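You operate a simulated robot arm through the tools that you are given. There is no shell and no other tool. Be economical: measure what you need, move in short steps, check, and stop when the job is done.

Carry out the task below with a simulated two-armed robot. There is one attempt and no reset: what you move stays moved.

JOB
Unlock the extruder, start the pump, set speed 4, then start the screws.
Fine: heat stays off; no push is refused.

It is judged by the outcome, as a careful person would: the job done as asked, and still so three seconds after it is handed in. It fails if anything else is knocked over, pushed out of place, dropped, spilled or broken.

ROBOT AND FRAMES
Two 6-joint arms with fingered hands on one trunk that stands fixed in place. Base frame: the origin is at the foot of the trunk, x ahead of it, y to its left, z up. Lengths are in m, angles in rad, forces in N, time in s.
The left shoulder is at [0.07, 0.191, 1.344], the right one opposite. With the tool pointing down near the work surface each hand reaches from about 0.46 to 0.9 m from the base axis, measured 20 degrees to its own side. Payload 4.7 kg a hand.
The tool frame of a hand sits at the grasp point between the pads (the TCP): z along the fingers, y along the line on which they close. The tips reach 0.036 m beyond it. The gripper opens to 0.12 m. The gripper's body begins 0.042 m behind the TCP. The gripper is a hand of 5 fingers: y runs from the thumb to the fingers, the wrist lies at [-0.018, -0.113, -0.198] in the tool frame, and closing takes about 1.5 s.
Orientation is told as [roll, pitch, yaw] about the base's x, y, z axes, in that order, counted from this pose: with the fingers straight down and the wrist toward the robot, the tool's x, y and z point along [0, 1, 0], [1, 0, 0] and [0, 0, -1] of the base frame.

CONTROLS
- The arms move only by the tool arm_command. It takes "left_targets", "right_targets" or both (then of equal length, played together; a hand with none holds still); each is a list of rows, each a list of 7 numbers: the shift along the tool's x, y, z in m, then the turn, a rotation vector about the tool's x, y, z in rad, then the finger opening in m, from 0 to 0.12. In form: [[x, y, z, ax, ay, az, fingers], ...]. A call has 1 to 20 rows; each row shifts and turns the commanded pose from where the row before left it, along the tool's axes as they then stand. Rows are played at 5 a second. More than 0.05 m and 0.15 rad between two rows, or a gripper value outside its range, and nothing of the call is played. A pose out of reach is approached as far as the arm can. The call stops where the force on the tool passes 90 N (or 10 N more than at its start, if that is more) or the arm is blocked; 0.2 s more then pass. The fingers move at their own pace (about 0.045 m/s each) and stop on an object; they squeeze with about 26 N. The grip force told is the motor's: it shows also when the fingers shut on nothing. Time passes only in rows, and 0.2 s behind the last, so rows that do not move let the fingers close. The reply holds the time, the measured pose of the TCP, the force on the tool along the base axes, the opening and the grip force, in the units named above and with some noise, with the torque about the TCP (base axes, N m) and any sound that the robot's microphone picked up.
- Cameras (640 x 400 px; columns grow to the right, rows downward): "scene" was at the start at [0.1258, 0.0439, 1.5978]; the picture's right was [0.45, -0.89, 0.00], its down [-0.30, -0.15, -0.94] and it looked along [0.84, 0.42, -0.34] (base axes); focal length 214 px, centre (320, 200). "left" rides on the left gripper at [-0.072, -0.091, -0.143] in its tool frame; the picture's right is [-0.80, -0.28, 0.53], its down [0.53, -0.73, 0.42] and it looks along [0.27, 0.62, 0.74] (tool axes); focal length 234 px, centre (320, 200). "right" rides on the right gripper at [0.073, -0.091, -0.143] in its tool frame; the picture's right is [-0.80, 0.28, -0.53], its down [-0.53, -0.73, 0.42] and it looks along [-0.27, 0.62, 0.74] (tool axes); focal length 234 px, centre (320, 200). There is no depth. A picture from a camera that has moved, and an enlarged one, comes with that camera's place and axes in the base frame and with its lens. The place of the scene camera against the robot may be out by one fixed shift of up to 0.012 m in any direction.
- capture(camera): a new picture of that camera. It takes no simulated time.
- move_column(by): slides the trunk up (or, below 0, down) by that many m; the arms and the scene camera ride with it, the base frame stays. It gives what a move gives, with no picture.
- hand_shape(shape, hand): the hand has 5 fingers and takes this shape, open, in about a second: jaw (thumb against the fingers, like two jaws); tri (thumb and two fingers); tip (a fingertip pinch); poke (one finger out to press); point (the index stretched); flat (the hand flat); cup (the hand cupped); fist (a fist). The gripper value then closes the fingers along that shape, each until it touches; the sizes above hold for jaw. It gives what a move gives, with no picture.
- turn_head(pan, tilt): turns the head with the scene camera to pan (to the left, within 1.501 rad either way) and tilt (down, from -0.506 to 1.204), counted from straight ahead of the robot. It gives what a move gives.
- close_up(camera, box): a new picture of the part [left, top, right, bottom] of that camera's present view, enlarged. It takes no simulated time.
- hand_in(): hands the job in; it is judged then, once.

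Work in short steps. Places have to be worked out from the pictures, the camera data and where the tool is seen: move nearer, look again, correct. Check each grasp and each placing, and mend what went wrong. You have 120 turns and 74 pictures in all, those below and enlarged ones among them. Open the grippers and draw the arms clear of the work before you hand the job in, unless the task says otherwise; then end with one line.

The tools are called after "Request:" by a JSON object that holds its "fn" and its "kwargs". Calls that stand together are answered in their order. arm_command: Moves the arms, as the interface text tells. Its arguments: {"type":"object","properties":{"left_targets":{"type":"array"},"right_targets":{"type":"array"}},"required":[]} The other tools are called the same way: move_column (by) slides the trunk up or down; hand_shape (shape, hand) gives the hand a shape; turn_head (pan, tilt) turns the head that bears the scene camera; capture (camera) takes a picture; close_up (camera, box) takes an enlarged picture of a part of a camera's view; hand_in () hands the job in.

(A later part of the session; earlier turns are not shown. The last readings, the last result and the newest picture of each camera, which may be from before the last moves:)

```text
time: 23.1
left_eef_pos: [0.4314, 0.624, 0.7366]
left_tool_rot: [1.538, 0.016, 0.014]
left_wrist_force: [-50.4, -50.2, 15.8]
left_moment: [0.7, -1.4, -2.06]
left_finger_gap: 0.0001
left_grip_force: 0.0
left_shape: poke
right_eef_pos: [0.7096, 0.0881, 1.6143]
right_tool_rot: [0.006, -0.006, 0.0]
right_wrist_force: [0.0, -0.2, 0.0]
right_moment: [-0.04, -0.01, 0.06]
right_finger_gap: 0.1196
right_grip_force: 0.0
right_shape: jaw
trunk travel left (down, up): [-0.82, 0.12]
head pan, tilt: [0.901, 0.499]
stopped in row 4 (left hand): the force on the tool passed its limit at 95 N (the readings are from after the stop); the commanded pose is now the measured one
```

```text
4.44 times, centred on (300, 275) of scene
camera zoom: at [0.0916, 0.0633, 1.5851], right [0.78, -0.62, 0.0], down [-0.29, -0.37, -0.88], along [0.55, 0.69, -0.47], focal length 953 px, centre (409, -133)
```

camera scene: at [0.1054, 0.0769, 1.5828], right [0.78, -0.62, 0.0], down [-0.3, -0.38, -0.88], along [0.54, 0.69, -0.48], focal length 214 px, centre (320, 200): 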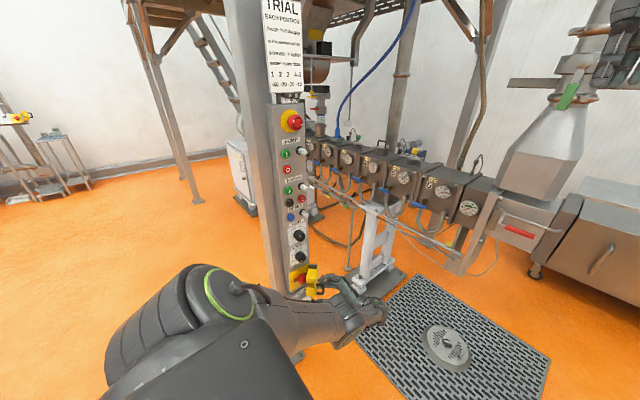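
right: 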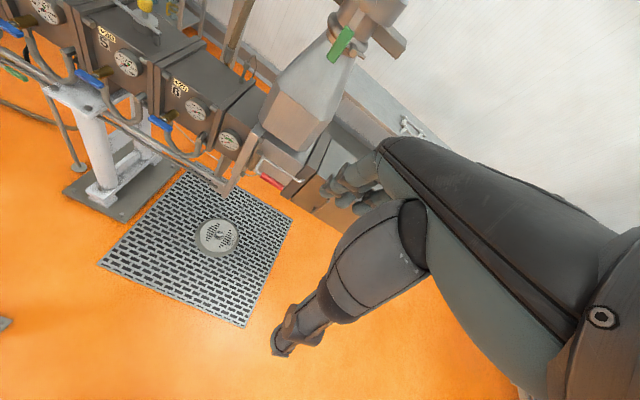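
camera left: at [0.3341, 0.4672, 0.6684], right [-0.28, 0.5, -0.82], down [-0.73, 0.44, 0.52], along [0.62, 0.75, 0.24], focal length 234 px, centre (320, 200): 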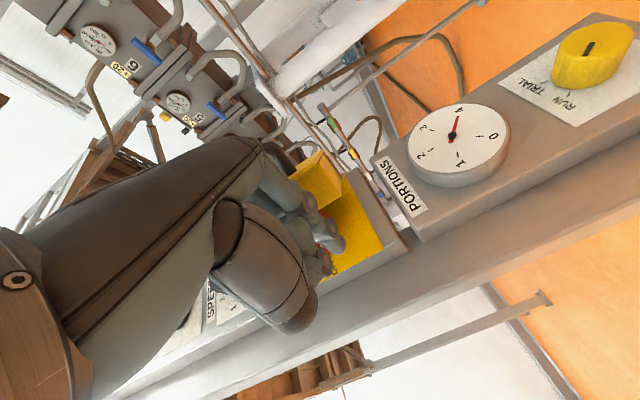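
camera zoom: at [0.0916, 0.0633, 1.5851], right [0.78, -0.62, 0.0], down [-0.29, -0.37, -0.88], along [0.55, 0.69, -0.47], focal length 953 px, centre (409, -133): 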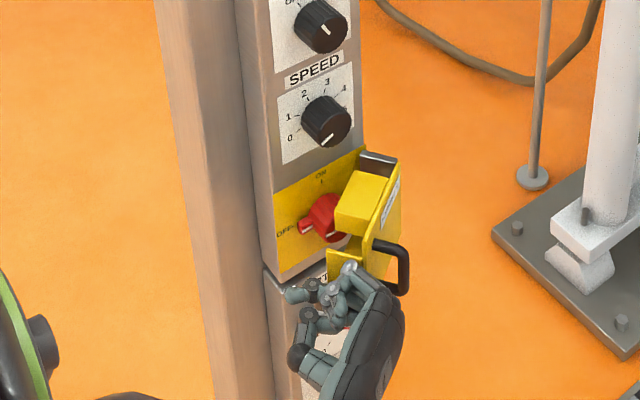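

The knuckles hit the lip instead. I back away and try the "point" shape, which should give a longer straight finger.

Request:
{"fn": "arm_command", "kwargs": {"left_targets": [[0, -0.02, 0, 0, 0, 0, 0], [0, -0.01, -0.04, 0, 0, 0, 0], [0, 0, -0.045, 0, 0, 0, 0]]}}

Request:
{"fn": "hand_shape", "kwargs": {"hand": "left", "shape": "point"}}

Request:
{"fn": "close_up", "kwargs": {"camera": "scene", "box": [240, 220, 360, 330]}}

Request:
{"fn": "capture", "kwargs": {"camera": "left"}}

```text
time: 23.9
left_eef_pos: [0.4098, 0.545, 0.7379]
left_tool_rot: [1.542, 0.013, 0.008]
left_wrist_force: [0.3, -1.1, -0.1]
left_moment: [-0.05, -0.02, -0.01]
left_finger_gap: 0.0
left_grip_force: 0.0
left_shape: poke
right_eef_pos: [0.7142, 0.0928, 1.6118]
right_tool_rot: [0.004, -0.002, 0.0]
right_wrist_force: [-0.2, -0.3, 0.0]
right_moment: [0.05, 0.02, 0.0]
right_finger_gap: 0.1199
right_grip_force: 0.2
right_shape: jaw
trunk travel left (down, up): [-0.82, 0.12]
head pan, tilt: [0.901, 0.499]
```

```text
time: 24.8
left_eef_pos: [0.4104, 0.548, 0.7363]
left_tool_rot: [1.536, 0.016, 0.007]
left_wrist_force: [0.2, -0.2, 0.1]
left_moment: [-0.01, 0.0, 0.0]
left_finger_gap: 0.0
left_grip_force: 0.1
left_shape: point
right_eef_pos: [0.716, 0.0991, 1.6103]
right_tool_rot: [-0.002, 0.001, 0.0]
right_wrist_force: [-0.3, 1.7, 0.4]
right_moment: [-0.04, 0.0, 0.01]
right_finger_gap: 0.1197
right_grip_force: 0.1
right_shape: jaw
trunk travel left (down, up): [-0.82, 0.12]
head pan, tilt: [0.901, 0.499]
```

```text
3.64 times, centred on (300, 275) of scene
camera zoom: at [0.0995, 0.0741, 1.5835], right [0.78, -0.62, 0.0], down [-0.3, -0.38, -0.88], along [0.55, 0.69, -0.48], focal length 780 px, centre (393, -73)
```

zoom: 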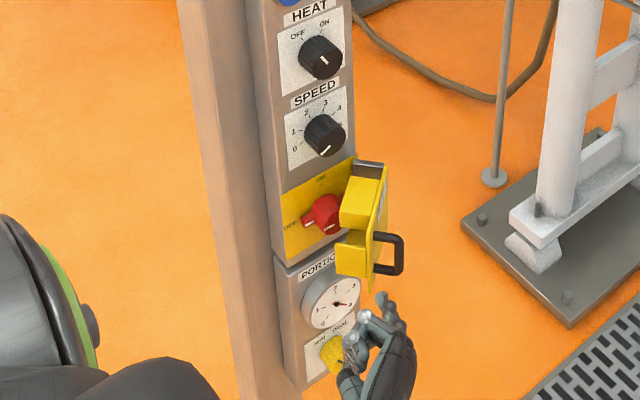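

```text
35 pictures are left
camera left: at [0.3187, 0.4012, 0.6697], right [-0.3, 0.5, -0.82], down [-0.73, 0.44, 0.53], along [0.62, 0.75, 0.23], focal length 234 px, centre (320, 200)
```

left: 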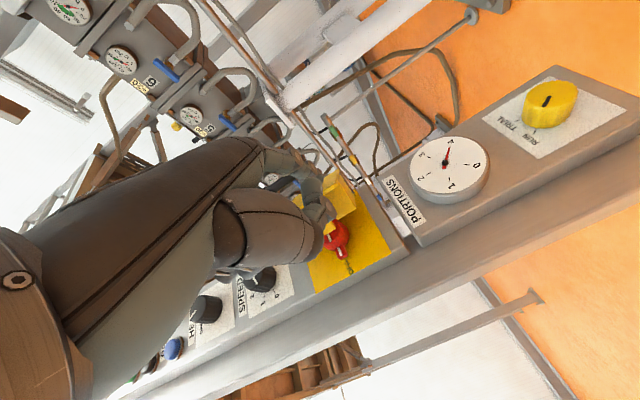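

The index is straight and on the +x side (tip ≈ TCP + (0.063, 0.033, −0.024)), so it leads the sweep. I move so the tip gets to about (0.44, 0.675, 0.735).

Request:
{"fn": "arm_command", "kwargs": {"left_targets": [[0.012, -0.018, 0, 0, 0, 0, 0], [0.013, -0.017, 0, 0, 0, 0, 0], [0, 0, 0.035, 0, 0, 0, 0], [0, 0, 0.035, 0, 0, 0, 0], [0, 0, 0.015, 0, 0, 0, 0]]}}

Request:
{"fn": "close_up", "kwargs": {"camera": "scene", "box": [250, 230, 350, 320]}}

```text
time: 26.0
left_eef_pos: [0.373, 0.6322, 0.7584]
left_tool_rot: [1.536, 0.016, 0.01]
left_wrist_force: [-11.2, -3.0, 0.2]
left_moment: [-0.08, 0.18, 0.05]
left_finger_gap: 0.1143
left_grip_force: 0.0
left_shape: point
right_eef_pos: [0.7132, 0.0987, 1.6098]
right_tool_rot: [0.001, 0.0, -0.001]
right_wrist_force: [-0.5, 0.7, -0.2]
right_moment: [-0.03, 0.01, -0.02]
right_finger_gap: 0.1198
right_grip_force: 0.1
right_shape: jaw
trunk travel left (down, up): [-0.82, 0.12]
head pan, tilt: [0.901, 0.499]
```

```text
4.44 times, centred on (300, 275) of scene
camera zoom: at [0.0968, 0.0728, 1.5837], right [0.78, -0.62, 0.0], down [-0.3, -0.38, -0.88], along [0.55, 0.69, -0.48], focal length 953 px, centre (409, -133)
```

zoom: 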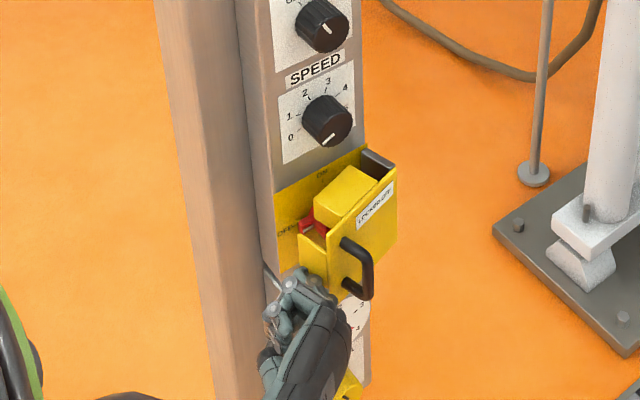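

The finger value 0 curled the index, and the hand pushed the door partly closed. I'll regrasp the handle, which worked well: back off, take the jaw shape and turn to yaw 0.3.

Request:
{"fn": "arm_command", "kwargs": {"left_targets": [[0, -0.005, -0.045, 0, 0, 0, 0.0], [0, 0, -0.045, 0, 0, 0, 0.0], [0, 0, -0.045, 0, 0, 0, 0.0]]}}

Request:
{"fn": "hand_shape", "kwargs": {"hand": "left", "shape": "jaw"}}

Request:
{"fn": "arm_command", "kwargs": {"left_targets": [[0, 0.045, 0, 0.1, 0, 0, 0.12], [0, 0.045, 0, 0.1, 0, 0, 0.12], [0, 0.045, -0.01, 0.1, 0, 0, 0.12], [0, 0, 0, 0, 0, 0, 0.12], [0, 0, 0, 0, 0, 0, 0.12]]}}

Request:
{"fn": "close_up", "kwargs": {"camera": "scene", "box": [250, 230, 350, 320]}}

Request:
{"fn": "capture", "kwargs": {"camera": "left"}}

```text
time: 26.8
left_eef_pos: [0.3689, 0.4986, 0.7655]
left_tool_rot: [1.54, 0.017, 0.007]
left_wrist_force: [-0.7, 0.2, 0.2]
left_moment: [-0.03, -0.03, 0.02]
left_finger_gap: 0.1143
left_grip_force: 0.1
left_shape: point
right_eef_pos: [0.7161, 0.0961, 1.6091]
right_tool_rot: [-0.001, -0.001, 0.0]
right_wrist_force: [0.4, -0.4, 0.1]
right_moment: [0.01, -0.02, -0.02]
right_finger_gap: 0.1198
right_grip_force: 0.2
right_shape: jaw
trunk travel left (down, up): [-0.82, 0.12]
head pan, tilt: [0.901, 0.499]
```

```text
time: 27.7
left_eef_pos: [0.3686, 0.5003, 0.7636]
left_tool_rot: [1.537, 0.017, 0.007]
left_wrist_force: [0.6, 0.6, -0.7]
left_moment: [-0.03, 0.05, -0.04]
left_finger_gap: 0.12
left_grip_force: 0.0
left_shape: jaw
right_eef_pos: [0.7161, 0.0993, 1.6099]
right_tool_rot: [0.0, 0.001, -0.001]
right_wrist_force: [0.7, 0.2, -0.6]
right_moment: [-0.02, 0.0, -0.03]
right_finger_gap: 0.1196
right_grip_force: 0.0
right_shape: jaw
trunk travel left (down, up): [-0.82, 0.12]
head pan, tilt: [0.901, 0.499]
```

```text
time: 28.9
left_eef_pos: [0.5061, 0.5046, 0.7633]
left_tool_rot: [1.544, 0.025, 0.307]
left_wrist_force: [-0.9, 0.2, 0.4]
left_moment: [0.02, -0.07, 0.03]
left_finger_gap: 0.1203
left_grip_force: 0.1
left_shape: jaw
right_eef_pos: [0.716, 0.0988, 1.6097]
right_tool_rot: [0.001, -0.002, 0.0]
right_wrist_force: [0.3, 0.2, -1.3]
right_moment: [-0.01, 0.0, -0.01]
right_finger_gap: 0.1199
right_grip_force: 0.0
right_shape: jaw
trunk travel left (down, up): [-0.82, 0.12]
head pan, tilt: [0.901, 0.499]
```

```text
4.44 times, centred on (300, 275) of scene
camera zoom: at [0.0988, 0.0734, 1.5836], right [0.78, -0.62, 0.0], down [-0.3, -0.38, -0.88], along [0.55, 0.69, -0.48], focal length 953 px, centre (409, -133)
```

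zoom: 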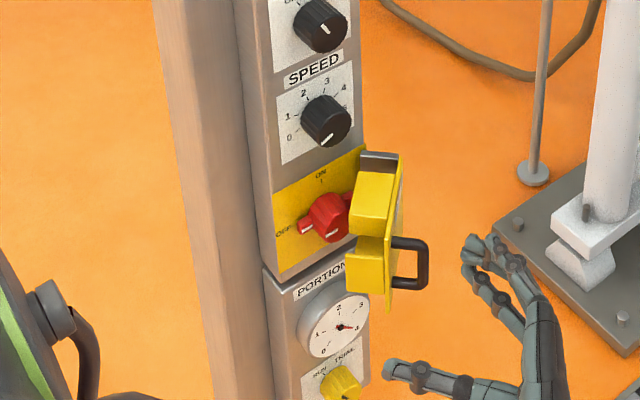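

```text
32 pictures are left
camera left: at [0.4613, 0.3359, 0.6963], right [-0.44, 0.39, -0.81], down [-0.82, 0.2, 0.54], along [0.37, 0.9, 0.23], focal length 234 px, centre (320, 200)
```

left: 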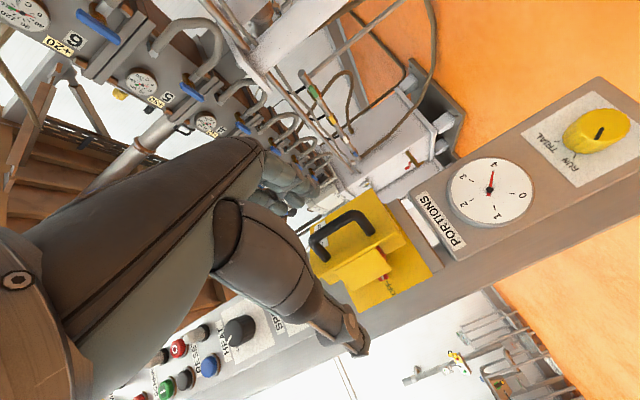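

The door swings freely and has come back to ~58° open. I'll use the pointing finger coming in diagonally (yaw −0.5) so the tip gets behind the lip: first back off, take the shape and reposition at the −x side.

Request:
{"fn": "arm_command", "kwargs": {"left_targets": [[0, 0, -0.045, 0, 0, 0, 0.12], [0, 0, -0.045, 0, 0, 0, 0.12], [0, 0, 0, 0, 0, 0, 0.12]]}}

Request:
{"fn": "hand_shape", "kwargs": {"hand": "left", "shape": "point"}}

Request:
{"fn": "arm_command", "kwargs": {"left_targets": [[0, -0.0247, 0.0246, -0.134, 0, 0, 0.12], [0, -0.0278, 0.0211, -0.134, 0, 0, 0.12], [0, -0.0304, 0.0172, -0.134, 0, 0, 0.12], [0, -0.0324, 0.013, -0.134, 0, 0, 0.12], [0, -0.0338, 0.0085, -0.134, 0, 0, 0.12], [0, -0.0347, 0.004, -0.134, 0, 0, 0.12], [0, -0.0349, -0.0007, 0, 0, 0, 0.12], [0, -0.0349, -0.0007, 0, 0, 0, 0.12], [0, 0, 0, 0, 0, 0, 0.12]]}}

Request:
{"fn": "capture", "kwargs": {"camera": "left"}}

Request:
{"fn": "close_up", "kwargs": {"camera": "scene", "box": [230, 220, 350, 330]}}

```text
time: 29.7
left_eef_pos: [0.5334, 0.4157, 0.7639]
left_tool_rot: [1.541, 0.025, 0.308]
left_wrist_force: [0.1, -0.5, -0.5]
left_moment: [0.0, 0.0, -0.02]
left_finger_gap: 0.1199
left_grip_force: 0.1
left_shape: jaw
right_eef_pos: [0.7166, 0.1008, 1.6096]
right_tool_rot: [-0.002, 0.0, 0.0]
right_wrist_force: [-0.4, 0.1, 0.0]
right_moment: [-0.02, -0.02, 0.0]
right_finger_gap: 0.12
right_grip_force: 0.0
right_shape: jaw
trunk travel left (down, up): [-0.82, 0.12]
head pan, tilt: [0.901, 0.499]
```

```text
time: 30.6
left_eef_pos: [0.5325, 0.4149, 0.7641]
left_tool_rot: [1.545, 0.026, 0.309]
left_wrist_force: [-0.2, 0.3, 0.1]
left_moment: [0.02, -0.02, -0.01]
left_finger_gap: 0.1145
left_grip_force: 0.0
left_shape: point
right_eef_pos: [0.7176, 0.0978, 1.6098]
right_tool_rot: [0.001, -0.001, -0.001]
right_wrist_force: [0.1, -0.3, 0.3]
right_moment: [-0.01, -0.01, -0.02]
right_finger_gap: 0.1198
right_grip_force: 0.0
right_shape: jaw
trunk travel left (down, up): [-0.82, 0.12]
head pan, tilt: [0.901, 0.499]
```

```text
time: 32.6
left_eef_pos: [0.286, 0.5435, 0.7634]
left_tool_rot: [1.534, -0.001, -0.497]
left_wrist_force: [0.2, 0.6, 0.0]
left_moment: [0.02, -0.02, -0.02]
left_finger_gap: 0.0
left_grip_force: 0.0
left_shape: point
right_eef_pos: [0.7172, 0.0985, 1.6103]
right_tool_rot: [0.001, 0.001, -0.001]
right_wrist_force: [0.5, -0.1, 0.7]
right_moment: [0.01, -0.02, -0.02]
right_finger_gap: 0.1198
right_grip_force: 0.0
right_shape: jaw
trunk travel left (down, up): [-0.82, 0.12]
head pan, tilt: [0.901, 0.499]
```

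```text
31 pictures are left
camera left: at [0.1356, 0.4574, 0.6962], right [-0.01, 0.57, -0.82], down [-0.43, 0.74, 0.51], along [0.9, 0.36, 0.24], focal length 234 px, centre (320, 200)
```

left: 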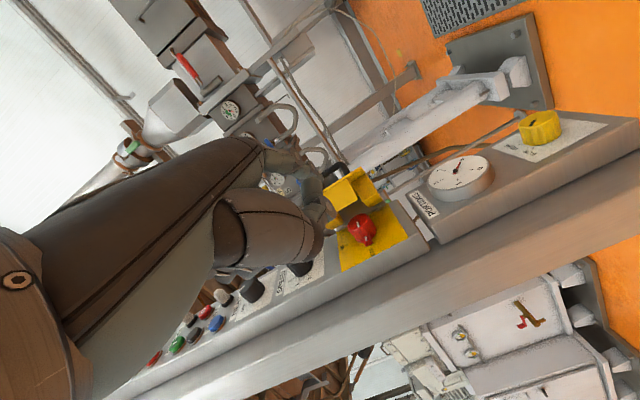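

```text
3.64 times, centred on (290, 275) of scene
camera zoom: at [0.0996, 0.0733, 1.5835], right [0.78, -0.62, 0.0], down [-0.3, -0.38, -0.88], along [0.55, 0.69, -0.48], focal length 780 px, centre (429, -73)
```

zoom: 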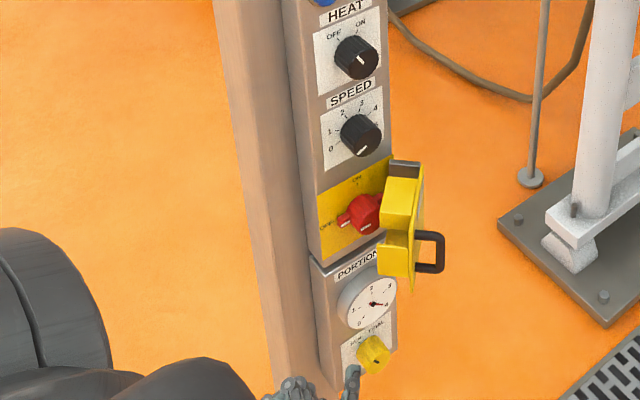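

The index is straight and its tip matches my estimate (≈0.357, 0.54, 0.739). I advance diagonally 0.14 m behind the lip, then sweep +x in small steps.

Request:
{"fn": "arm_command", "kwargs": {"left_targets": [[0, 0, 0.045, 0, 0, 0, 0.12], [0, 0, 0.045, 0, 0, 0, 0.12], [0, 0, 0.04, 0, 0, 0, 0.12], [0, 0, 0.01, 0, 0, 0, 0.12], [0, 0.0132, 0.0072, 0, 0, 0, 0.12], [0, 0.0132, 0.0072, 0, 0, 0, 0.12], [0, 0.014, 0.0065, 0, 0, 0, 0.12], [0, 0.014, 0.0065, 0, 0, 0, 0.12]]}}

Request:
{"fn": "close_up", "kwargs": {"camera": "scene", "box": [250, 230, 350, 320]}}

```text
time: 34.4
left_eef_pos: [0.4132, 0.6653, 0.757]
left_tool_rot: [1.534, -0.001, -0.496]
left_wrist_force: [0.7, -0.1, 0.5]
left_moment: [0.0, 0.01, -0.03]
left_finger_gap: 0.0
left_grip_force: 0.0
left_shape: point
right_eef_pos: [0.7164, 0.0986, 1.6092]
right_tool_rot: [0.0, 0.0, -0.001]
right_wrist_force: [0.1, -0.2, 0.0]
right_moment: [0.01, 0.02, -0.03]
right_finger_gap: 0.1199
right_grip_force: 0.2
right_shape: jaw
trunk travel left (down, up): [-0.82, 0.12]
head pan, tilt: [0.901, 0.499]
```

```text
4.44 times, centred on (300, 275) of scene
camera zoom: at [0.0999, 0.0733, 1.5835], right [0.78, -0.62, 0.0], down [-0.3, -0.38, -0.88], along [0.55, 0.69, -0.48], focal length 953 px, centre (409, -133)
```

zoom: 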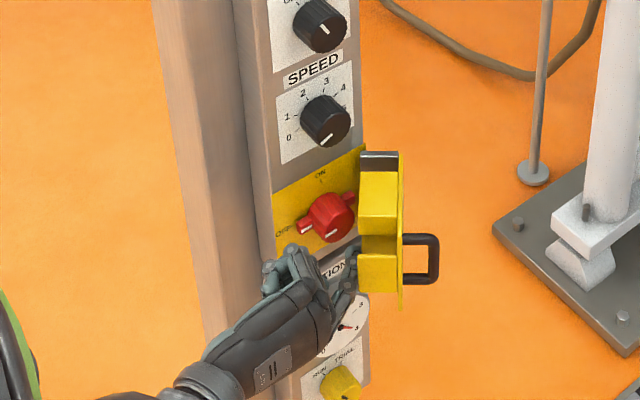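

The finger pushes the lip nicely; the door is at ~80°. I continue sweeping toward +x.

Request:
{"fn": "arm_command", "kwargs": {"left_targets": [[0, 0.014, 0.006, 0, 0, 0, 0.12], [0, 0.014, 0.006, 0, 0, 0, 0.12], [0, 0.014, 0.006, 0, 0, 0, 0.12], [0, 0.014, 0.004, 0, 0, 0, 0.12], [0, 0.014, 0.002, 0, 0, 0, 0.12]]}}

Request:
{"fn": "close_up", "kwargs": {"camera": "scene", "box": [250, 230, 350, 320]}}

```text
time: 35.6
left_eef_pos: [0.485, 0.6532, 0.7557]
left_tool_rot: [1.532, -0.002, -0.497]
left_wrist_force: [-0.5, -0.7, 0.4]
left_moment: [-0.02, -0.05, 0.01]
left_finger_gap: 0.1143
left_grip_force: 0.1
left_shape: point
right_eef_pos: [0.7175, 0.0981, 1.609]
right_tool_rot: [0.001, 0.0, 0.0]
right_wrist_force: [-0.3, -1.1, 0.1]
right_moment: [-0.02, -0.01, 0.02]
right_finger_gap: 0.1198
right_grip_force: 0.1
right_shape: jaw
trunk travel left (down, up): [-0.82, 0.12]
head pan, tilt: [0.901, 0.499]
```

```text
4.44 times, centred on (300, 275) of scene
camera zoom: at [0.0997, 0.073, 1.5835], right [0.78, -0.62, 0.0], down [-0.3, -0.38, -0.88], along [0.55, 0.69, -0.48], focal length 953 px, centre (409, -133)
```

zoom: 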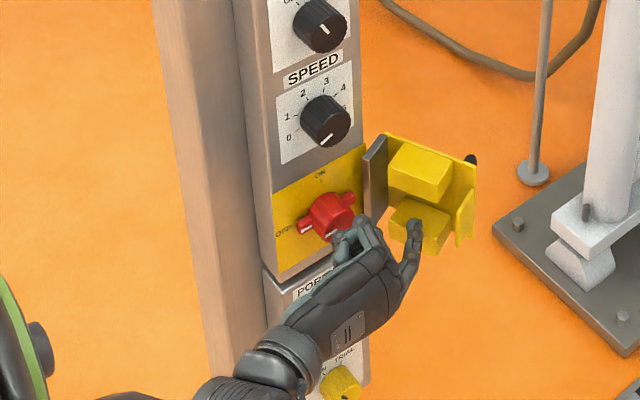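

The cover is wide open and the switch is clear: bar horizontal (left end at OFF), centre ≈(0.472, 0.785). I back out and bring the index tip to just left of and below the lever's left arm.

Request:
{"fn": "arm_command", "kwargs": {"left_targets": [[0, 0, -0.03, 0, 0, 0, 0.12], [0, 0, -0.03, 0, 0, 0, 0.12], [0, -0.0377, -0.0129, 0, 0, 0, 0.12], [0, -0.0377, -0.0129, 0, 0, 0, 0.12], [0, -0.0377, -0.0129, 0, 0, 0, 0.12], [0.03, 0, 0, 0, 0, 0, 0.12], [0, 0, 0.03, 0, 0, 0, 0.12], [0, 0, 0.02, 0, 0, 0, 0.12]]}}

Request:
{"fn": "close_up", "kwargs": {"camera": "scene", "box": [270, 240, 330, 300]}}

Request:
{"fn": "close_up", "kwargs": {"camera": "left", "box": [250, 150, 450, 300]}}

```text
time: 37.4
left_eef_pos: [0.363, 0.6664, 0.7874]
left_tool_rot: [1.531, -0.001, -0.495]
left_wrist_force: [0.7, -0.1, 0.3]
left_moment: [0.0, 0.01, 0.02]
left_finger_gap: 0.1144
left_grip_force: 0.0
left_shape: point
right_eef_pos: [0.7168, 0.0989, 1.6115]
right_tool_rot: [-0.003, 0.0, 0.0]
right_wrist_force: [-0.6, 0.5, 0.1]
right_moment: [-0.02, 0.01, -0.01]
right_finger_gap: 0.12
right_grip_force: 0.1
right_shape: jaw
trunk travel left (down, up): [-0.82, 0.12]
head pan, tilt: [0.901, 0.499]
```

```text
6.67 times, centred on (300, 270) of scene
camera zoom: at [0.0995, 0.074, 1.5835], right [0.78, -0.62, 0.0], down [-0.3, -0.38, -0.88], along [0.55, 0.69, -0.48], focal length 1430 px, centre (453, -267)
```

zoom: 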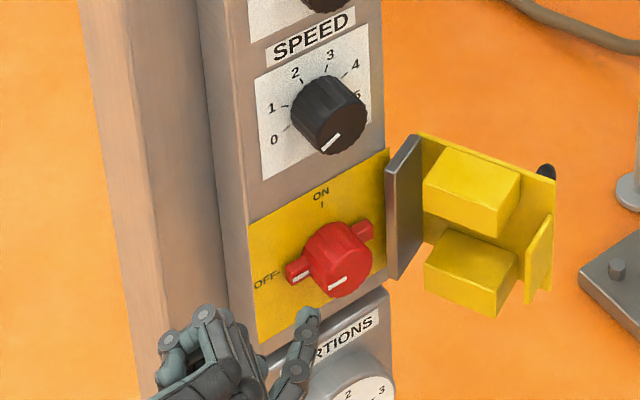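

```text
2.67 times, centred on (350, 225) of left
camera zoom: at [0.2131, 0.5801, 0.7199], right [-0.01, 0.57, -0.82], down [-0.43, 0.74, 0.51], along [0.9, 0.36, 0.24], focal length 624 px, centre (240, 133)
```

zoom: 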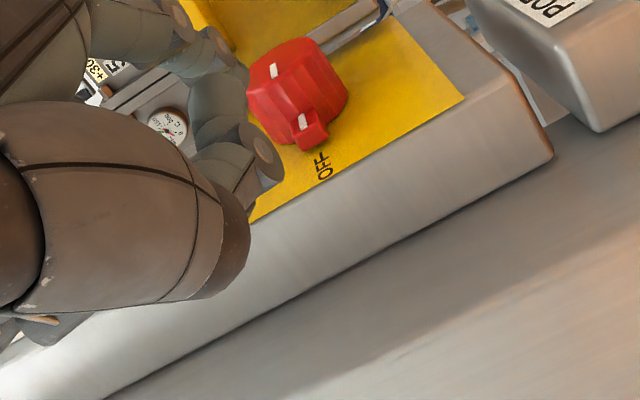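

By the left camera the lever arm is at about (0.449, 0.69, 0.763) and my tip is near z 0.77, so I lower by 0.024 and go in 0.03 before lifting.

Request:
{"fn": "arm_command", "kwargs": {"left_targets": [[-0.024, 0, 0, 0, 0, 0, 0.12], [0, 0, 0.015, 0, 0, 0, 0.12], [0, 0, 0.015, 0, 0, 0, 0.12], [0, 0, 0, 0, 0, 0, 0.12]]}}

Request:
{"fn": "close_up", "kwargs": {"camera": "scene", "box": [275, 245, 325, 295]}}

Request:
{"fn": "close_up", "kwargs": {"camera": "left", "box": [280, 140, 420, 240]}}

```text
time: 38.4
left_eef_pos: [0.3773, 0.6904, 0.7633]
left_tool_rot: [1.534, -0.002, -0.496]
left_wrist_force: [-0.1, 0.2, -0.5]
left_moment: [0.03, 0.01, -0.02]
left_finger_gap: 0.1143
left_grip_force: 0.0
left_shape: point
right_eef_pos: [0.717, 0.0987, 1.6101]
right_tool_rot: [0.0, 0.0, 0.0]
right_wrist_force: [-0.6, 0.0, -0.2]
right_moment: [-0.04, 0.01, 0.0]
right_finger_gap: 0.1199
right_grip_force: 0.0
right_shape: jaw
trunk travel left (down, up): [-0.82, 0.12]
head pan, tilt: [0.901, 0.499]
```

```text
8.00 times, centred on (300, 270) of scene
camera zoom: at [0.0992, 0.0732, 1.5836], right [0.78, -0.62, 0.0], down [-0.3, -0.38, -0.88], along [0.55, 0.69, -0.48], focal length 1716 px, centre (480, -360)
```

zoom: 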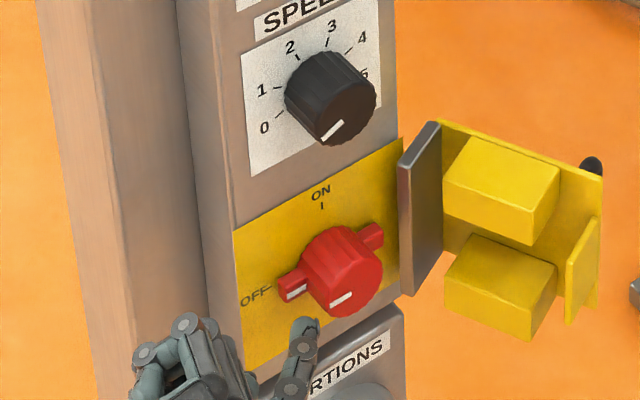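

```text
4.00 times, centred on (350, 190) of left
camera zoom: at [0.2272, 0.6042, 0.6962], right [-0.01, 0.57, -0.82], down [-0.43, 0.74, 0.51], along [0.9, 0.36, 0.24], focal length 937 px, centre (200, 240)
```

zoom: 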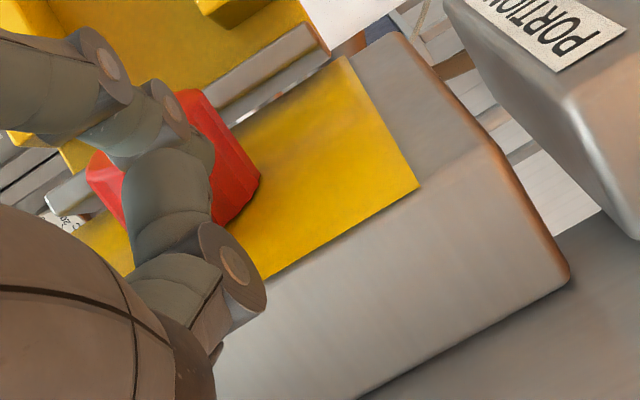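

The tip is now right below the lever's left arm. I lift in small steps along the lever's arc.

Request:
{"fn": "arm_command", "kwargs": {"left_targets": [[0.012, -0.001, 0, 0, 0, 0, 0.12], [0.012, -0.001, 0, 0, 0, 0, 0.12], [0.012, 0, 0, 0, 0, 0, 0.12], [0, 0, 0, 0, 0, 0, 0.12]]}}

Request:
{"fn": "close_up", "kwargs": {"camera": "scene", "box": [275, 245, 325, 295]}}

```text
time: 39.4
left_eef_pos: [0.3766, 0.6912, 0.8002]
left_tool_rot: [1.533, -0.001, -0.497]
left_wrist_force: [-0.2, 0.0, 0.4]
left_moment: [-0.05, 0.04, -0.02]
left_finger_gap: 0.1142
left_grip_force: 0.1
left_shape: point
right_eef_pos: [0.716, 0.0987, 1.6095]
right_tool_rot: [0.0, -0.001, 0.0]
right_wrist_force: [0.0, 0.3, -0.1]
right_moment: [0.01, 0.03, 0.0]
right_finger_gap: 0.1198
right_grip_force: 0.0
right_shape: jaw
trunk travel left (down, up): [-0.82, 0.12]
head pan, tilt: [0.901, 0.499]
```

```text
8.00 times, centred on (300, 270) of scene
camera zoom: at [0.0991, 0.0733, 1.5836], right [0.78, -0.62, 0.0], down [-0.3, -0.38, -0.88], along [0.55, 0.69, -0.48], focal length 1716 px, centre (480, -360)
```

zoom: 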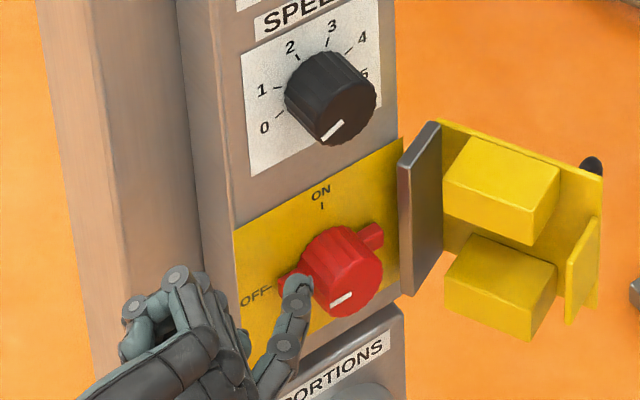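

The tip passed in front of the arm without contact, so it's not deep enough. I go back down, 0.02 m deeper, and lift again.

Request:
{"fn": "arm_command", "kwargs": {"left_targets": [[-0.018, 0, 0, 0, 0, 0, 0.12], [-0.018, 0, 0, 0, 0, 0, 0.12], [0, -0.0048, 0.0088, 0, 0, 0, 0.12], [0, -0.0048, 0.0088, 0, 0, 0, 0.12], [0.012, 0, 0, 0, 0, 0, 0.12], [0.012, 0, 0, 0, 0, 0, 0.12], [0.012, 0, 0, 0, 0, 0, 0.12], [0, 0, 0, 0, 0, 0, 0.12]]}}

Request:
{"fn": "close_up", "kwargs": {"camera": "scene", "box": [275, 245, 325, 295]}}

```text
time: 41.2
left_eef_pos: [0.3752, 0.712, 0.7992]
left_tool_rot: [1.534, -0.001, -0.496]
left_wrist_force: [0.2, 0.4, -0.4]
left_moment: [-0.02, 0.01, 0.01]
left_finger_gap: 0.1142
left_grip_force: 0.1
left_shape: point
right_eef_pos: [0.717, 0.098, 1.6097]
right_tool_rot: [0.001, 0.001, 0.001]
right_wrist_force: [-0.9, 0.6, 0.2]
right_moment: [0.01, -0.01, -0.02]
right_finger_gap: 0.12
right_grip_force: 0.1
right_shape: jaw
trunk travel left (down, up): [-0.82, 0.12]
head pan, tilt: [0.901, 0.499]
```

```text
8.00 times, centred on (300, 270) of scene
camera zoom: at [0.0991, 0.0732, 1.5836], right [0.78, -0.62, 0.0], down [-0.3, -0.38, -0.88], along [0.55, 0.69, -0.48], focal length 1716 px, centre (480, -360)
```

zoom: 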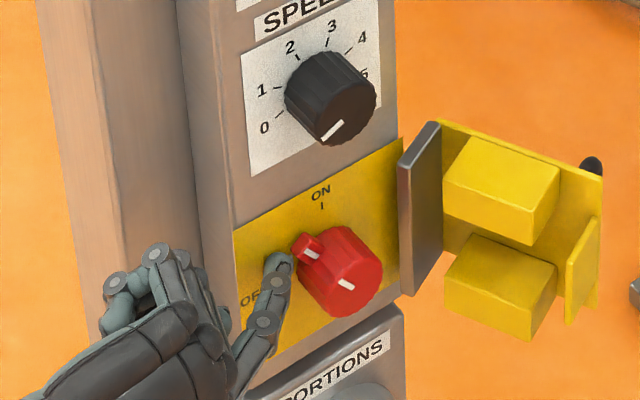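

The lever is turned about halfway. I continue up and to the right around the arc.

Request:
{"fn": "arm_command", "kwargs": {"left_targets": [[0.01, 0.002, 0.001, 0, 0, 0, 0.12], [0.01, 0.006, 0.0033, 0, 0, 0, 0.12], [0.006, 0.009, 0.005, 0, 0, 0, 0.12], [0.002, 0.01, 0.0054, 0, 0, 0, 0.12], [0, 0, 0, 0, 0, 0, 0.12]]}}

Request:
{"fn": "close_up", "kwargs": {"camera": "scene", "box": [275, 245, 325, 295]}}

```text
time: 42.4
left_eef_pos: [0.4076, 0.7125, 0.8268]
left_tool_rot: [1.535, -0.002, -0.497]
left_wrist_force: [-0.4, -0.3, 0.0]
left_moment: [0.0, 0.04, -0.01]
left_finger_gap: 0.0
left_grip_force: 0.1
left_shape: point
right_eef_pos: [0.7174, 0.0983, 1.6087]
right_tool_rot: [0.0, -0.001, 0.0]
right_wrist_force: [0.9, -0.3, 0.0]
right_moment: [0.01, -0.02, -0.01]
right_finger_gap: 0.1198
right_grip_force: 0.1
right_shape: jaw
trunk travel left (down, up): [-0.82, 0.12]
head pan, tilt: [0.901, 0.499]
```

```text
8.00 times, centred on (300, 270) of scene
camera zoom: at [0.0989, 0.0733, 1.5836], right [0.78, -0.62, 0.0], down [-0.3, -0.38, -0.88], along [0.55, 0.69, -0.48], focal length 1716 px, centre (480, -360)
```

zoom: 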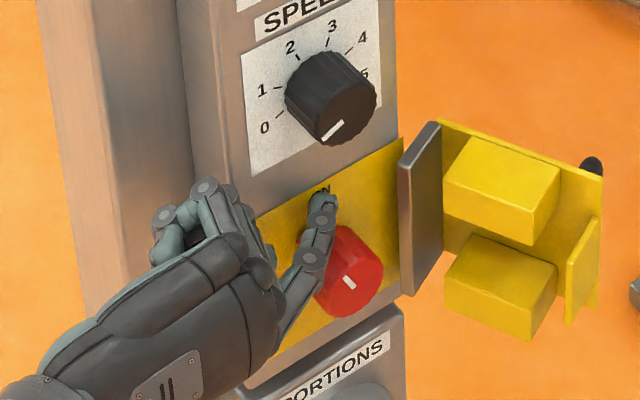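

The finger hides the lever, so I draw back a little to see its position.

Request:
{"fn": "arm_command", "kwargs": {"left_targets": [[0, 0, -0.04, 0, 0, 0, 0.12], [0, -0.03, -0.02, 0, 0, 0, 0.12]]}}

Request:
{"fn": "close_up", "kwargs": {"camera": "scene", "box": [275, 245, 325, 295]}}

```text
time: 43.0
left_eef_pos: [0.3519, 0.6755, 0.8285]
left_tool_rot: [1.534, -0.003, -0.498]
left_wrist_force: [0.0, -0.1, -0.2]
left_moment: [-0.03, 0.03, 0.04]
left_finger_gap: 0.0
left_grip_force: 0.1
left_shape: point
right_eef_pos: [0.7152, 0.0977, 1.6124]
right_tool_rot: [0.001, -0.003, -0.001]
right_wrist_force: [-0.3, 0.3, 0.2]
right_moment: [-0.02, -0.07, -0.01]
right_finger_gap: 0.1198
right_grip_force: 0.1
right_shape: jaw
trunk travel left (down, up): [-0.82, 0.12]
head pan, tilt: [0.901, 0.499]
```

```text
8.00 times, centred on (300, 270) of scene
camera zoom: at [0.097, 0.0731, 1.5838], right [0.78, -0.62, 0.0], down [-0.3, -0.38, -0.88], along [0.55, 0.69, -0.48], focal length 1716 px, centre (480, -360)
```

zoom: 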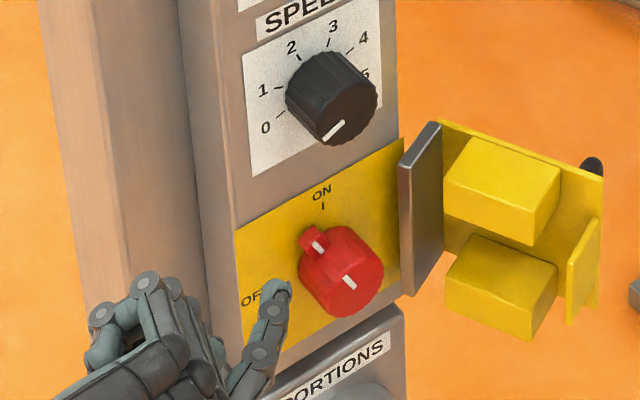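

The lever is ~60° round, needing ~30° more. I re-enter left of the arm, slightly lower than before, and sweep +x.

Request:
{"fn": "arm_command", "kwargs": {"left_targets": [[-0.014, -0.0064, 0.017, 0, 0, 0, 0.12], [0, -0.0064, 0.017, 0, 0, 0, 0.12], [0, 0.0101, 0.0055, 0, 0, 0, 0.12], [0, 0.0101, 0.0055, 0, 0, 0, 0.12], [0.001, 0.0101, 0.0055, 0, 0, 0, 0.12], [0.001, 0.0101, 0.0055, 0, 0, 0, 0.12], [0, 0, 0, 0, 0, 0, 0.12]]}}

Request:
{"fn": "close_up", "kwargs": {"camera": "scene", "box": [275, 245, 325, 295]}}

```text
time: 44.6
left_eef_pos: [0.4007, 0.7098, 0.8145]
left_tool_rot: [1.531, -0.002, -0.496]
left_wrist_force: [-11.9, -6.8, 0.7]
left_moment: [-0.15, 0.24, -0.62]
left_finger_gap: 0.114
left_grip_force: 0.0
left_shape: point
right_eef_pos: [0.7135, 0.0977, 1.6106]
right_tool_rot: [-0.002, -0.001, 0.0]
right_wrist_force: [0.3, -0.1, -0.1]
right_moment: [0.01, 0.0, -0.01]
right_finger_gap: 0.1199
right_grip_force: 0.1
right_shape: jaw
trunk travel left (down, up): [-0.82, 0.12]
head pan, tilt: [0.901, 0.499]
```

```text
8.00 times, centred on (300, 270) of scene
camera zoom: at [0.0967, 0.0724, 1.5838], right [0.78, -0.62, 0.0], down [-0.3, -0.37, -0.88], along [0.55, 0.69, -0.48], focal length 1716 px, centre (480, -360)
```

zoom: 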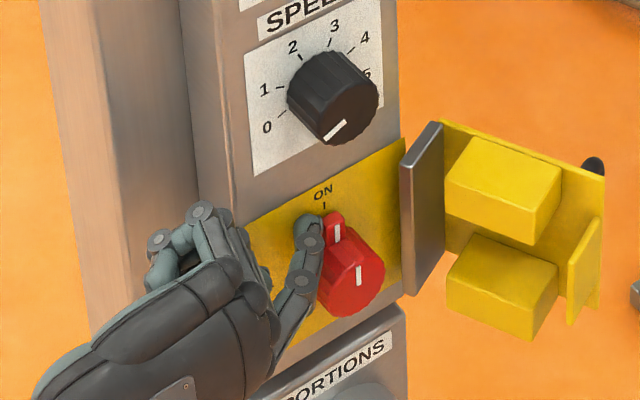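

The lever is now vertical at ON. I back off from the switch and rise along the panel toward the pump button (≈ x 0.447, z 1.37), checking reach midway.

Request:
{"fn": "arm_command", "kwargs": {"left_targets": [[0, -0.02, -0.01, 0, 0, 0, 0.12], [0, -0.02, -0.04, 0, 0, 0, 0.12], [0, -0.01, -0.045, 0, 0, 0, 0.12], [0.048, 0, 0, 0, 0, 0, 0.12], [0.048, 0, 0, 0, 0, 0, 0.12], [0.048, 0, 0, 0, 0, 0, 0.12], [0.048, 0, 0, 0, 0, 0, 0.12], [0.048, 0, 0, 0, 0, 0, 0.12], [0.048, 0, 0, 0, 0, 0, 0.12]]}}

Request:
{"fn": "capture", "kwargs": {"camera": "scene"}}

```text
time: 46.6
left_eef_pos: [0.3194, 0.6599, 1.1049]
left_tool_rot: [1.532, -0.003, -0.497]
left_wrist_force: [0.3, 0.3, 0.5]
left_moment: [-0.01, 0.0, 0.01]
left_finger_gap: 0.1142
left_grip_force: 0.1
left_shape: point
right_eef_pos: [0.7177, 0.0982, 1.6098]
right_tool_rot: [0.0, -0.001, 0.001]
right_wrist_force: [0.1, -0.2, 0.9]
right_moment: [0.01, 0.03, 0.0]
right_finger_gap: 0.1196
right_grip_force: 0.0
right_shape: jaw
trunk travel left (down, up): [-0.82, 0.12]
head pan, tilt: [0.901, 0.499]
```

```text
18 pictures are left
camera scene: at [0.1, 0.0721, 1.5836], right [0.78, -0.62, 0.0], down [-0.3, -0.37, -0.88], along [0.55, 0.69, -0.48], focal length 214 px, centre (320, 200)
```

scene: 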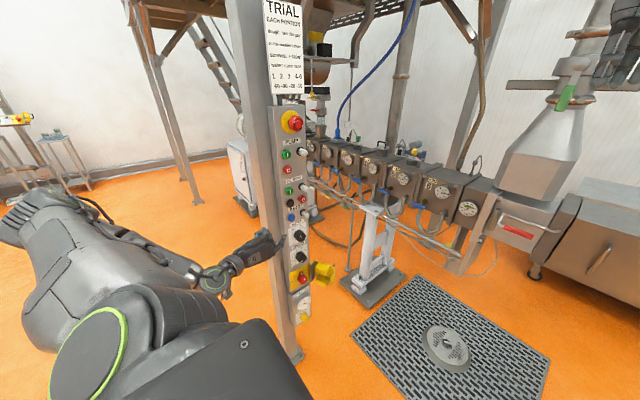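

Reach is fine so far. I rise another 0.29 m to the pump button height.

Request:
{"fn": "arm_command", "kwargs": {"left_targets": [[0.0485, 0, 0, 0, 0, 0, 0.12], [0.0485, 0, 0, 0, 0, 0, 0.12], [0.0485, 0, 0, 0, 0, 0, 0.12], [0.0485, 0, 0, 0, 0, 0, 0.12], [0.0485, 0, 0, 0, 0, 0, 0.12], [0.0485, 0, 0, 0, 0, 0, 0.12], [0, 0, 0, 0, 0, 0, 0.12]]}}

Request:
{"fn": "close_up", "kwargs": {"camera": "scene", "box": [250, 100, 340, 190]}}

```text
time: 48.2
left_eef_pos: [0.3641, 0.621, 1.1744]
left_tool_rot: [1.533, -0.003, -0.498]
left_wrist_force: [0.2, -0.7, -0.2]
left_moment: [-0.02, 0.03, 0.0]
left_finger_gap: 0.1142
left_grip_force: 0.1
left_shape: point
left hand out of reach, approached as far as the arm can: row 1, 2, 3, 4, 5, 6
right_eef_pos: [0.7151, 0.0991, 1.61]
right_tool_rot: [0.0, 0.001, 0.0]
right_wrist_force: [0.3, -0.9, 0.0]
right_moment: [0.0, 0.01, 0.02]
right_finger_gap: 0.1198
right_grip_force: 0.0
right_shape: jaw
trunk travel left (down, up): [-0.82, 0.12]
head pan, tilt: [0.901, 0.499]
```

```text
4.44 times, centred on (295, 145) of scene
camera zoom: at [0.099, 0.0732, 1.5836], right [0.78, -0.62, 0.0], down [-0.3, -0.38, -0.88], along [0.55, 0.69, -0.48], focal length 953 px, centre (431, 444)
```

zoom: 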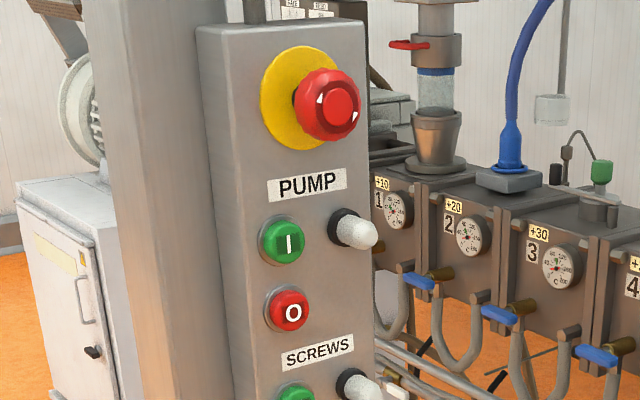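

That pose gets too near the shoulder. I'll instead use the poke finger with the hand straight toward the panel and rolled 90° (knuckles below, clear of the lamp): first turn straight at this height.

Request:
{"fn": "hand_shape", "kwargs": {"hand": "left", "shape": "poke"}}

Request:
{"fn": "arm_command", "kwargs": {"left_targets": [[0, 0.0268, -0.0054, 0.124, 0.009, 0, 0.12], [0, 0.0259, -0.0087, 0.124, 0.009, 0, 0.12], [0, 0.0247, -0.0118, 0.124, 0.009, 0, 0.12], [0, 0.023, -0.0148, 0.124, 0.009, 0, 0.12], [0, 0, 0, 0, 0, 0, 0.12]]}}

Request:
{"fn": "arm_command", "kwargs": {"left_targets": [[0.018, 0, 0, 0, 0, 0.1428, 0.12], [0.0178, -0.0026, 0, 0, 0, 0.1428, 0.12], [0.0173, -0.0051, 0, 0, 0, 0.1428, 0.12], [0.0164, -0.0075, 0, 0, 0, 0.1428, 0.12], [0.0151, -0.0097, 0, 0, 0, 0.1428, 0.12], [0.0136, -0.0118, 0, 0, 0, 0.1428, 0.12], [0.0118, -0.0136, 0, 0, 0, 0.1428, 0.12], [0.0097, -0.0151, 0, 0, 0, 0.1428, 0.12], [0.0075, -0.0164, 0, 0, 0, 0.1428, 0.12], [0.0051, -0.0173, 0, 0, 0, 0.1428, 0.12], [0.0026, -0.0178, 0, 0, 0, 0.1428, 0.12], [0, 0, 0, 0, 0, 0, 0.12]]}}

Request:
{"fn": "close_up", "kwargs": {"camera": "scene", "box": [240, 100, 340, 190]}}

```text
time: 49.1
left_eef_pos: [0.3632, 0.6205, 1.1723]
left_tool_rot: [1.533, -0.001, -0.497]
left_wrist_force: [-0.1, 0.0, 0.2]
left_moment: [-0.03, 0.02, -0.01]
left_finger_gap: 0.0
left_grip_force: 0.1
left_shape: poke
right_eef_pos: [0.7165, 0.0986, 1.6086]
right_tool_rot: [0.001, -0.001, 0.0]
right_wrist_force: [0.5, 0.2, 0.8]
right_moment: [0.0, -0.01, -0.04]
right_finger_gap: 0.1198
right_grip_force: 0.1
right_shape: jaw
trunk travel left (down, up): [-0.82, 0.12]
head pan, tilt: [0.901, 0.499]
```

```text
time: 50.3
left_eef_pos: [0.4279, 0.6407, 1.2578]
left_tool_rot: [1.569, 0.009, -0.001]
left_wrist_force: [0.8, -0.1, -0.4]
left_moment: [0.0, -0.02, 0.04]
left_finger_gap: 0.0002
left_grip_force: 0.1
left_shape: poke
left hand out of reach, approached as far as the arm can: row 1, 2, 3, 4
right_eef_pos: [0.7171, 0.1, 1.6088]
right_tool_rot: [-0.002, -0.001, 0.0]
right_wrist_force: [-0.5, 0.6, 0.5]
right_moment: [-0.03, 0.0, -0.03]
right_finger_gap: 0.1199
right_grip_force: 0.0
right_shape: jaw
trunk travel left (down, up): [-0.82, 0.12]
head pan, tilt: [0.901, 0.499]
```

```text
time: 52.9
left_eef_pos: [0.4154, 0.6541, 1.4558]
left_tool_rot: [-1.614, 1.562, 3.094]
left_wrist_force: [0.6, 0.1, -0.1]
left_moment: [0.0, -0.01, 0.04]
left_finger_gap: 0.0
left_grip_force: 0.1
left_shape: poke
left hand out of reach, approached as far as the arm can: row 10, 11
right_eef_pos: [0.7167, 0.0985, 1.6084]
right_tool_rot: [0.0, 0.002, 0.0]
right_wrist_force: [-0.4, -0.6, -0.3]
right_moment: [0.0, 0.0, -0.02]
right_finger_gap: 0.1197
right_grip_force: 0.1
right_shape: jaw
trunk travel left (down, up): [-0.82, 0.12]
head pan, tilt: [0.901, 0.499]
```

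```text
4.44 times, centred on (290, 145) of scene
camera zoom: at [0.0994, 0.073, 1.5836], right [0.78, -0.62, 0.0], down [-0.3, -0.38, -0.88], along [0.55, 0.69, -0.48], focal length 953 px, centre (453, 444)
```

zoom: 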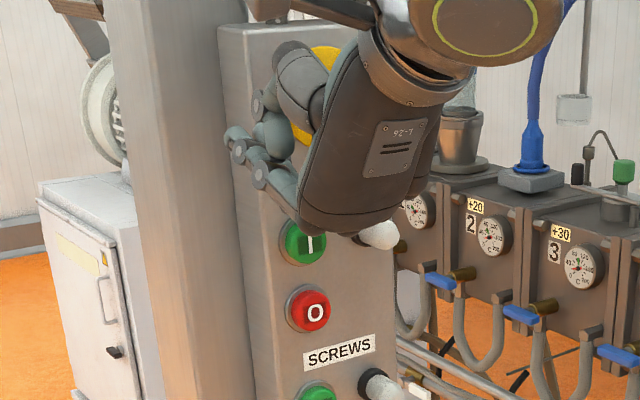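

The command had accumulated and the hand is higher than intended, close to the e-stop. I retreat straight back at once.

Request:
{"fn": "arm_command", "kwargs": {"left_targets": [[0, 0, -0.03, 0, 0, 0, 0.12], [0, 0, -0.03, 0, 0, 0, 0.12], [0, 0, -0.02, 0, 0, 0, 0.12], [0, 0, 0, 0, 0, 0, 0.12]]}}

Request:
{"fn": "capture", "kwargs": {"camera": "left"}}

Request:
{"fn": "close_up", "kwargs": {"camera": "scene", "box": [240, 100, 340, 190]}}

```text
time: 53.9
left_eef_pos: [0.375, 0.6148, 1.4485]
left_tool_rot: [-1.596, 1.565, 3.113]
left_wrist_force: [-0.2, -0.3, -0.1]
left_moment: [0.0, -0.01, 0.0]
left_finger_gap: 0.0
left_grip_force: 0.1
left_shape: poke
left hand out of reach, approached as far as the arm can: row 1, 2, 3
right_eef_pos: [0.717, 0.0986, 1.6091]
right_tool_rot: [0.0, -0.001, 0.0]
right_wrist_force: [0.6, 0.5, -0.4]
right_moment: [-0.01, 0.05, -0.01]
right_finger_gap: 0.1199
right_grip_force: 0.1
right_shape: jaw
trunk travel left (down, up): [-0.82, 0.12]
head pan, tilt: [0.901, 0.499]
```

```text
15 pictures are left
camera left: at [0.3027, 0.4712, 1.5408], right [-0.8, 0.53, 0.28], down [0.54, 0.42, 0.73], along [0.26, 0.74, -0.62], focal length 234 px, centre (320, 200)
```

left: 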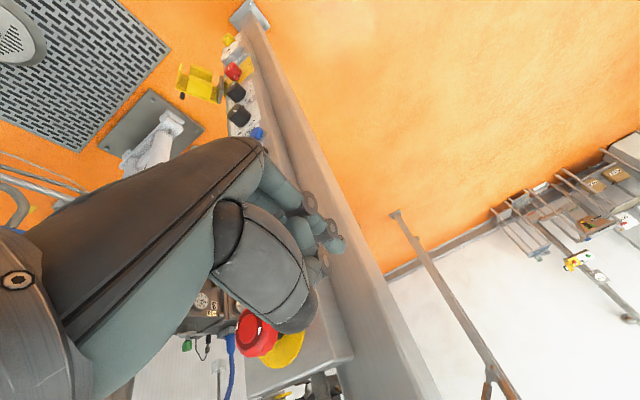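

```text
4.44 times, centred on (290, 145) of scene
camera zoom: at [0.0993, 0.0736, 1.5835], right [0.78, -0.62, 0.0], down [-0.3, -0.38, -0.88], along [0.55, 0.69, -0.48], focal length 953 px, centre (453, 444)
```

zoom: 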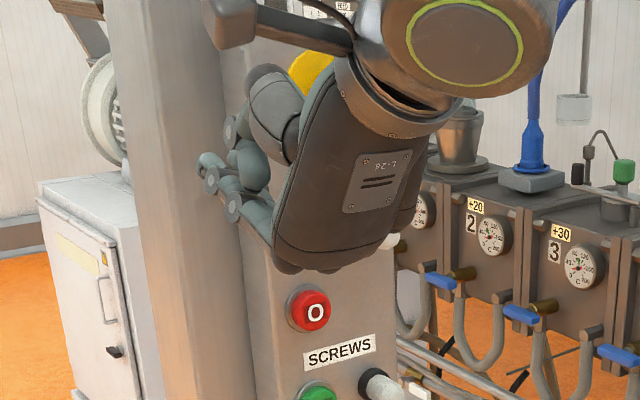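

The wrist is too near the shoulder here. Lowering the column by 0.2 m gives room; fingertips (y≈0.65) stay clear of the panel front while it slides down.

Request:
{"fn": "move_column", "kwargs": {"by": -0.2}}

Request:
{"fn": "arm_command", "kwargs": {"left_targets": [[0, 0, 0, 0, 0, 0, 0.12]]}}

```text
time: 56.0
left_eef_pos: [0.376, 0.6149, 1.2495]
left_tool_rot: [-1.68, 1.564, 3.031]
left_wrist_force: [0.0, 1.1, 0.4]
left_moment: [-0.01, -0.04, -0.03]
left_finger_gap: 0.0
left_grip_force: 0.0
left_shape: poke
right_eef_pos: [0.7169, 0.098, 1.4099]
right_tool_rot: [0.0, -0.002, 0.0]
right_wrist_force: [-0.7, 0.3, -0.2]
right_moment: [0.02, 0.03, -0.02]
right_finger_gap: 0.1198
right_grip_force: 0.1
right_shape: jaw
trunk travel left (down, up): [-0.62, 0.32]
head pan, tilt: [0.901, 0.499]
```

```text
time: 56.4
left_eef_pos: [0.3763, 0.6152, 1.2493]
left_tool_rot: [-1.649, 1.564, 3.061]
left_wrist_force: [0.2, -0.3, -0.4]
left_moment: [-0.04, 0.03, -0.01]
left_finger_gap: 0.0002
left_grip_force: 0.1
left_shape: poke
right_eef_pos: [0.717, 0.0988, 1.4097]
right_tool_rot: [-0.001, 0.0, 0.0]
right_wrist_force: [0.6, 0.4, -0.3]
right_moment: [0.03, 0.02, 0.03]
right_finger_gap: 0.1199
right_grip_force: 0.0
right_shape: jaw
trunk travel left (down, up): [-0.62, 0.32]
head pan, tilt: [0.901, 0.499]
```

The reading is consistent; the poke tip ≈ TCP + (−0.010, 0.036, −0.005). I go to a standoff in front of the pump "I" (est. x 0.452, z 1.369).

Request:
{"fn": "arm_command", "kwargs": {"left_targets": [[0, 0, -0.03, 0, 0, 0, 0.12], [0.03, -0.03, 0, 0, 0, 0, 0.12], [0.03, -0.035, 0, 0, 0, 0, 0.12], [0.026, -0.035, 0, 0, 0, 0, 0.12], [0, -0.025, 0, 0, 0, 0, 0.12], [0, 0, 0, 0, 0, 0, 0.12]]}}

Request:
{"fn": "turn_head", "kwargs": {"pan": 0.98, "tilt": 0.2}}

Request:
{"fn": "close_up", "kwargs": {"camera": "scene", "box": [250, 110, 390, 250]}}

Request:
{"fn": "close_up", "kwargs": {"camera": "left", "box": [210, 130, 410, 330]}}

```text
time: 57.8
left_eef_pos: [0.3948, 0.661, 1.3572]
left_tool_rot: [-1.611, 1.567, 3.099]
left_wrist_force: [-0.4, -1.1, -0.3]
left_moment: [-0.02, -0.02, 0.03]
left_finger_gap: 0.0
left_grip_force: 0.0
left_shape: poke
left hand out of reach, approached as far as the arm can: row 1, 2, 3, 4, 5
right_eef_pos: [0.7173, 0.0985, 1.4101]
right_tool_rot: [0.001, 0.0, 0.0]
right_wrist_force: [0.9, -0.2, -0.1]
right_moment: [-0.02, 0.02, 0.0]
right_finger_gap: 0.12
right_grip_force: 0.0
right_shape: jaw
trunk travel left (down, up): [-0.62, 0.32]
head pan, tilt: [0.901, 0.499]
```

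```text
time: 58.6
left_eef_pos: [0.3933, 0.6592, 1.3569]
left_tool_rot: [-1.646, 1.566, 3.065]
left_wrist_force: [-0.1, -0.1, 0.0]
left_moment: [0.0, 0.0, -0.01]
left_finger_gap: 0.0002
left_grip_force: 0.0
left_shape: poke
right_eef_pos: [0.7172, 0.0983, 1.4095]
right_tool_rot: [0.0, 0.0, 0.001]
right_wrist_force: [-0.6, -0.5, 0.0]
right_moment: [-0.01, 0.0, -0.05]
right_finger_gap: 0.1196
right_grip_force: 0.0
right_shape: jaw
trunk travel left (down, up): [-0.62, 0.32]
head pan, tilt: [0.979, 0.201]
```

```text
2.86 times, centred on (320, 180) of scene
camera zoom: at [0.0946, 0.0793, 1.4112], right [0.83, -0.56, 0.0], down [-0.11, -0.17, -0.98], along [0.55, 0.81, -0.2], focal length 613 px, centre (320, 257)
```

zoom: 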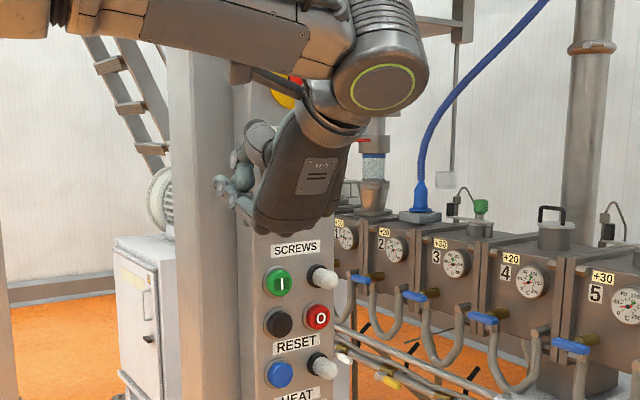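

```text
2.00 times, centred on (310, 230) of left
camera zoom: at [0.3206, 0.5159, 1.4482], right [-0.8, 0.53, 0.28], down [0.54, 0.42, 0.73], along [0.27, 0.74, -0.62], focal length 468 px, centre (340, 140)
```

zoom: 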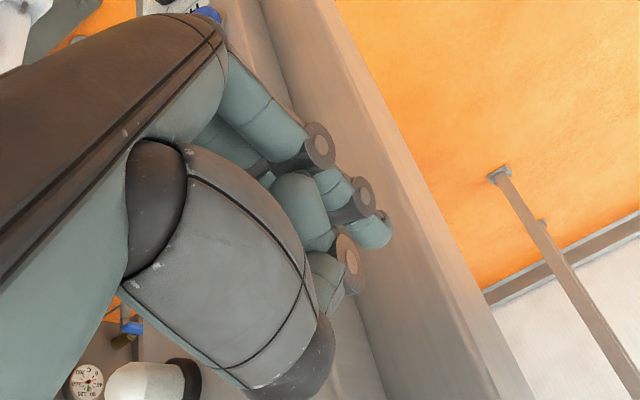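

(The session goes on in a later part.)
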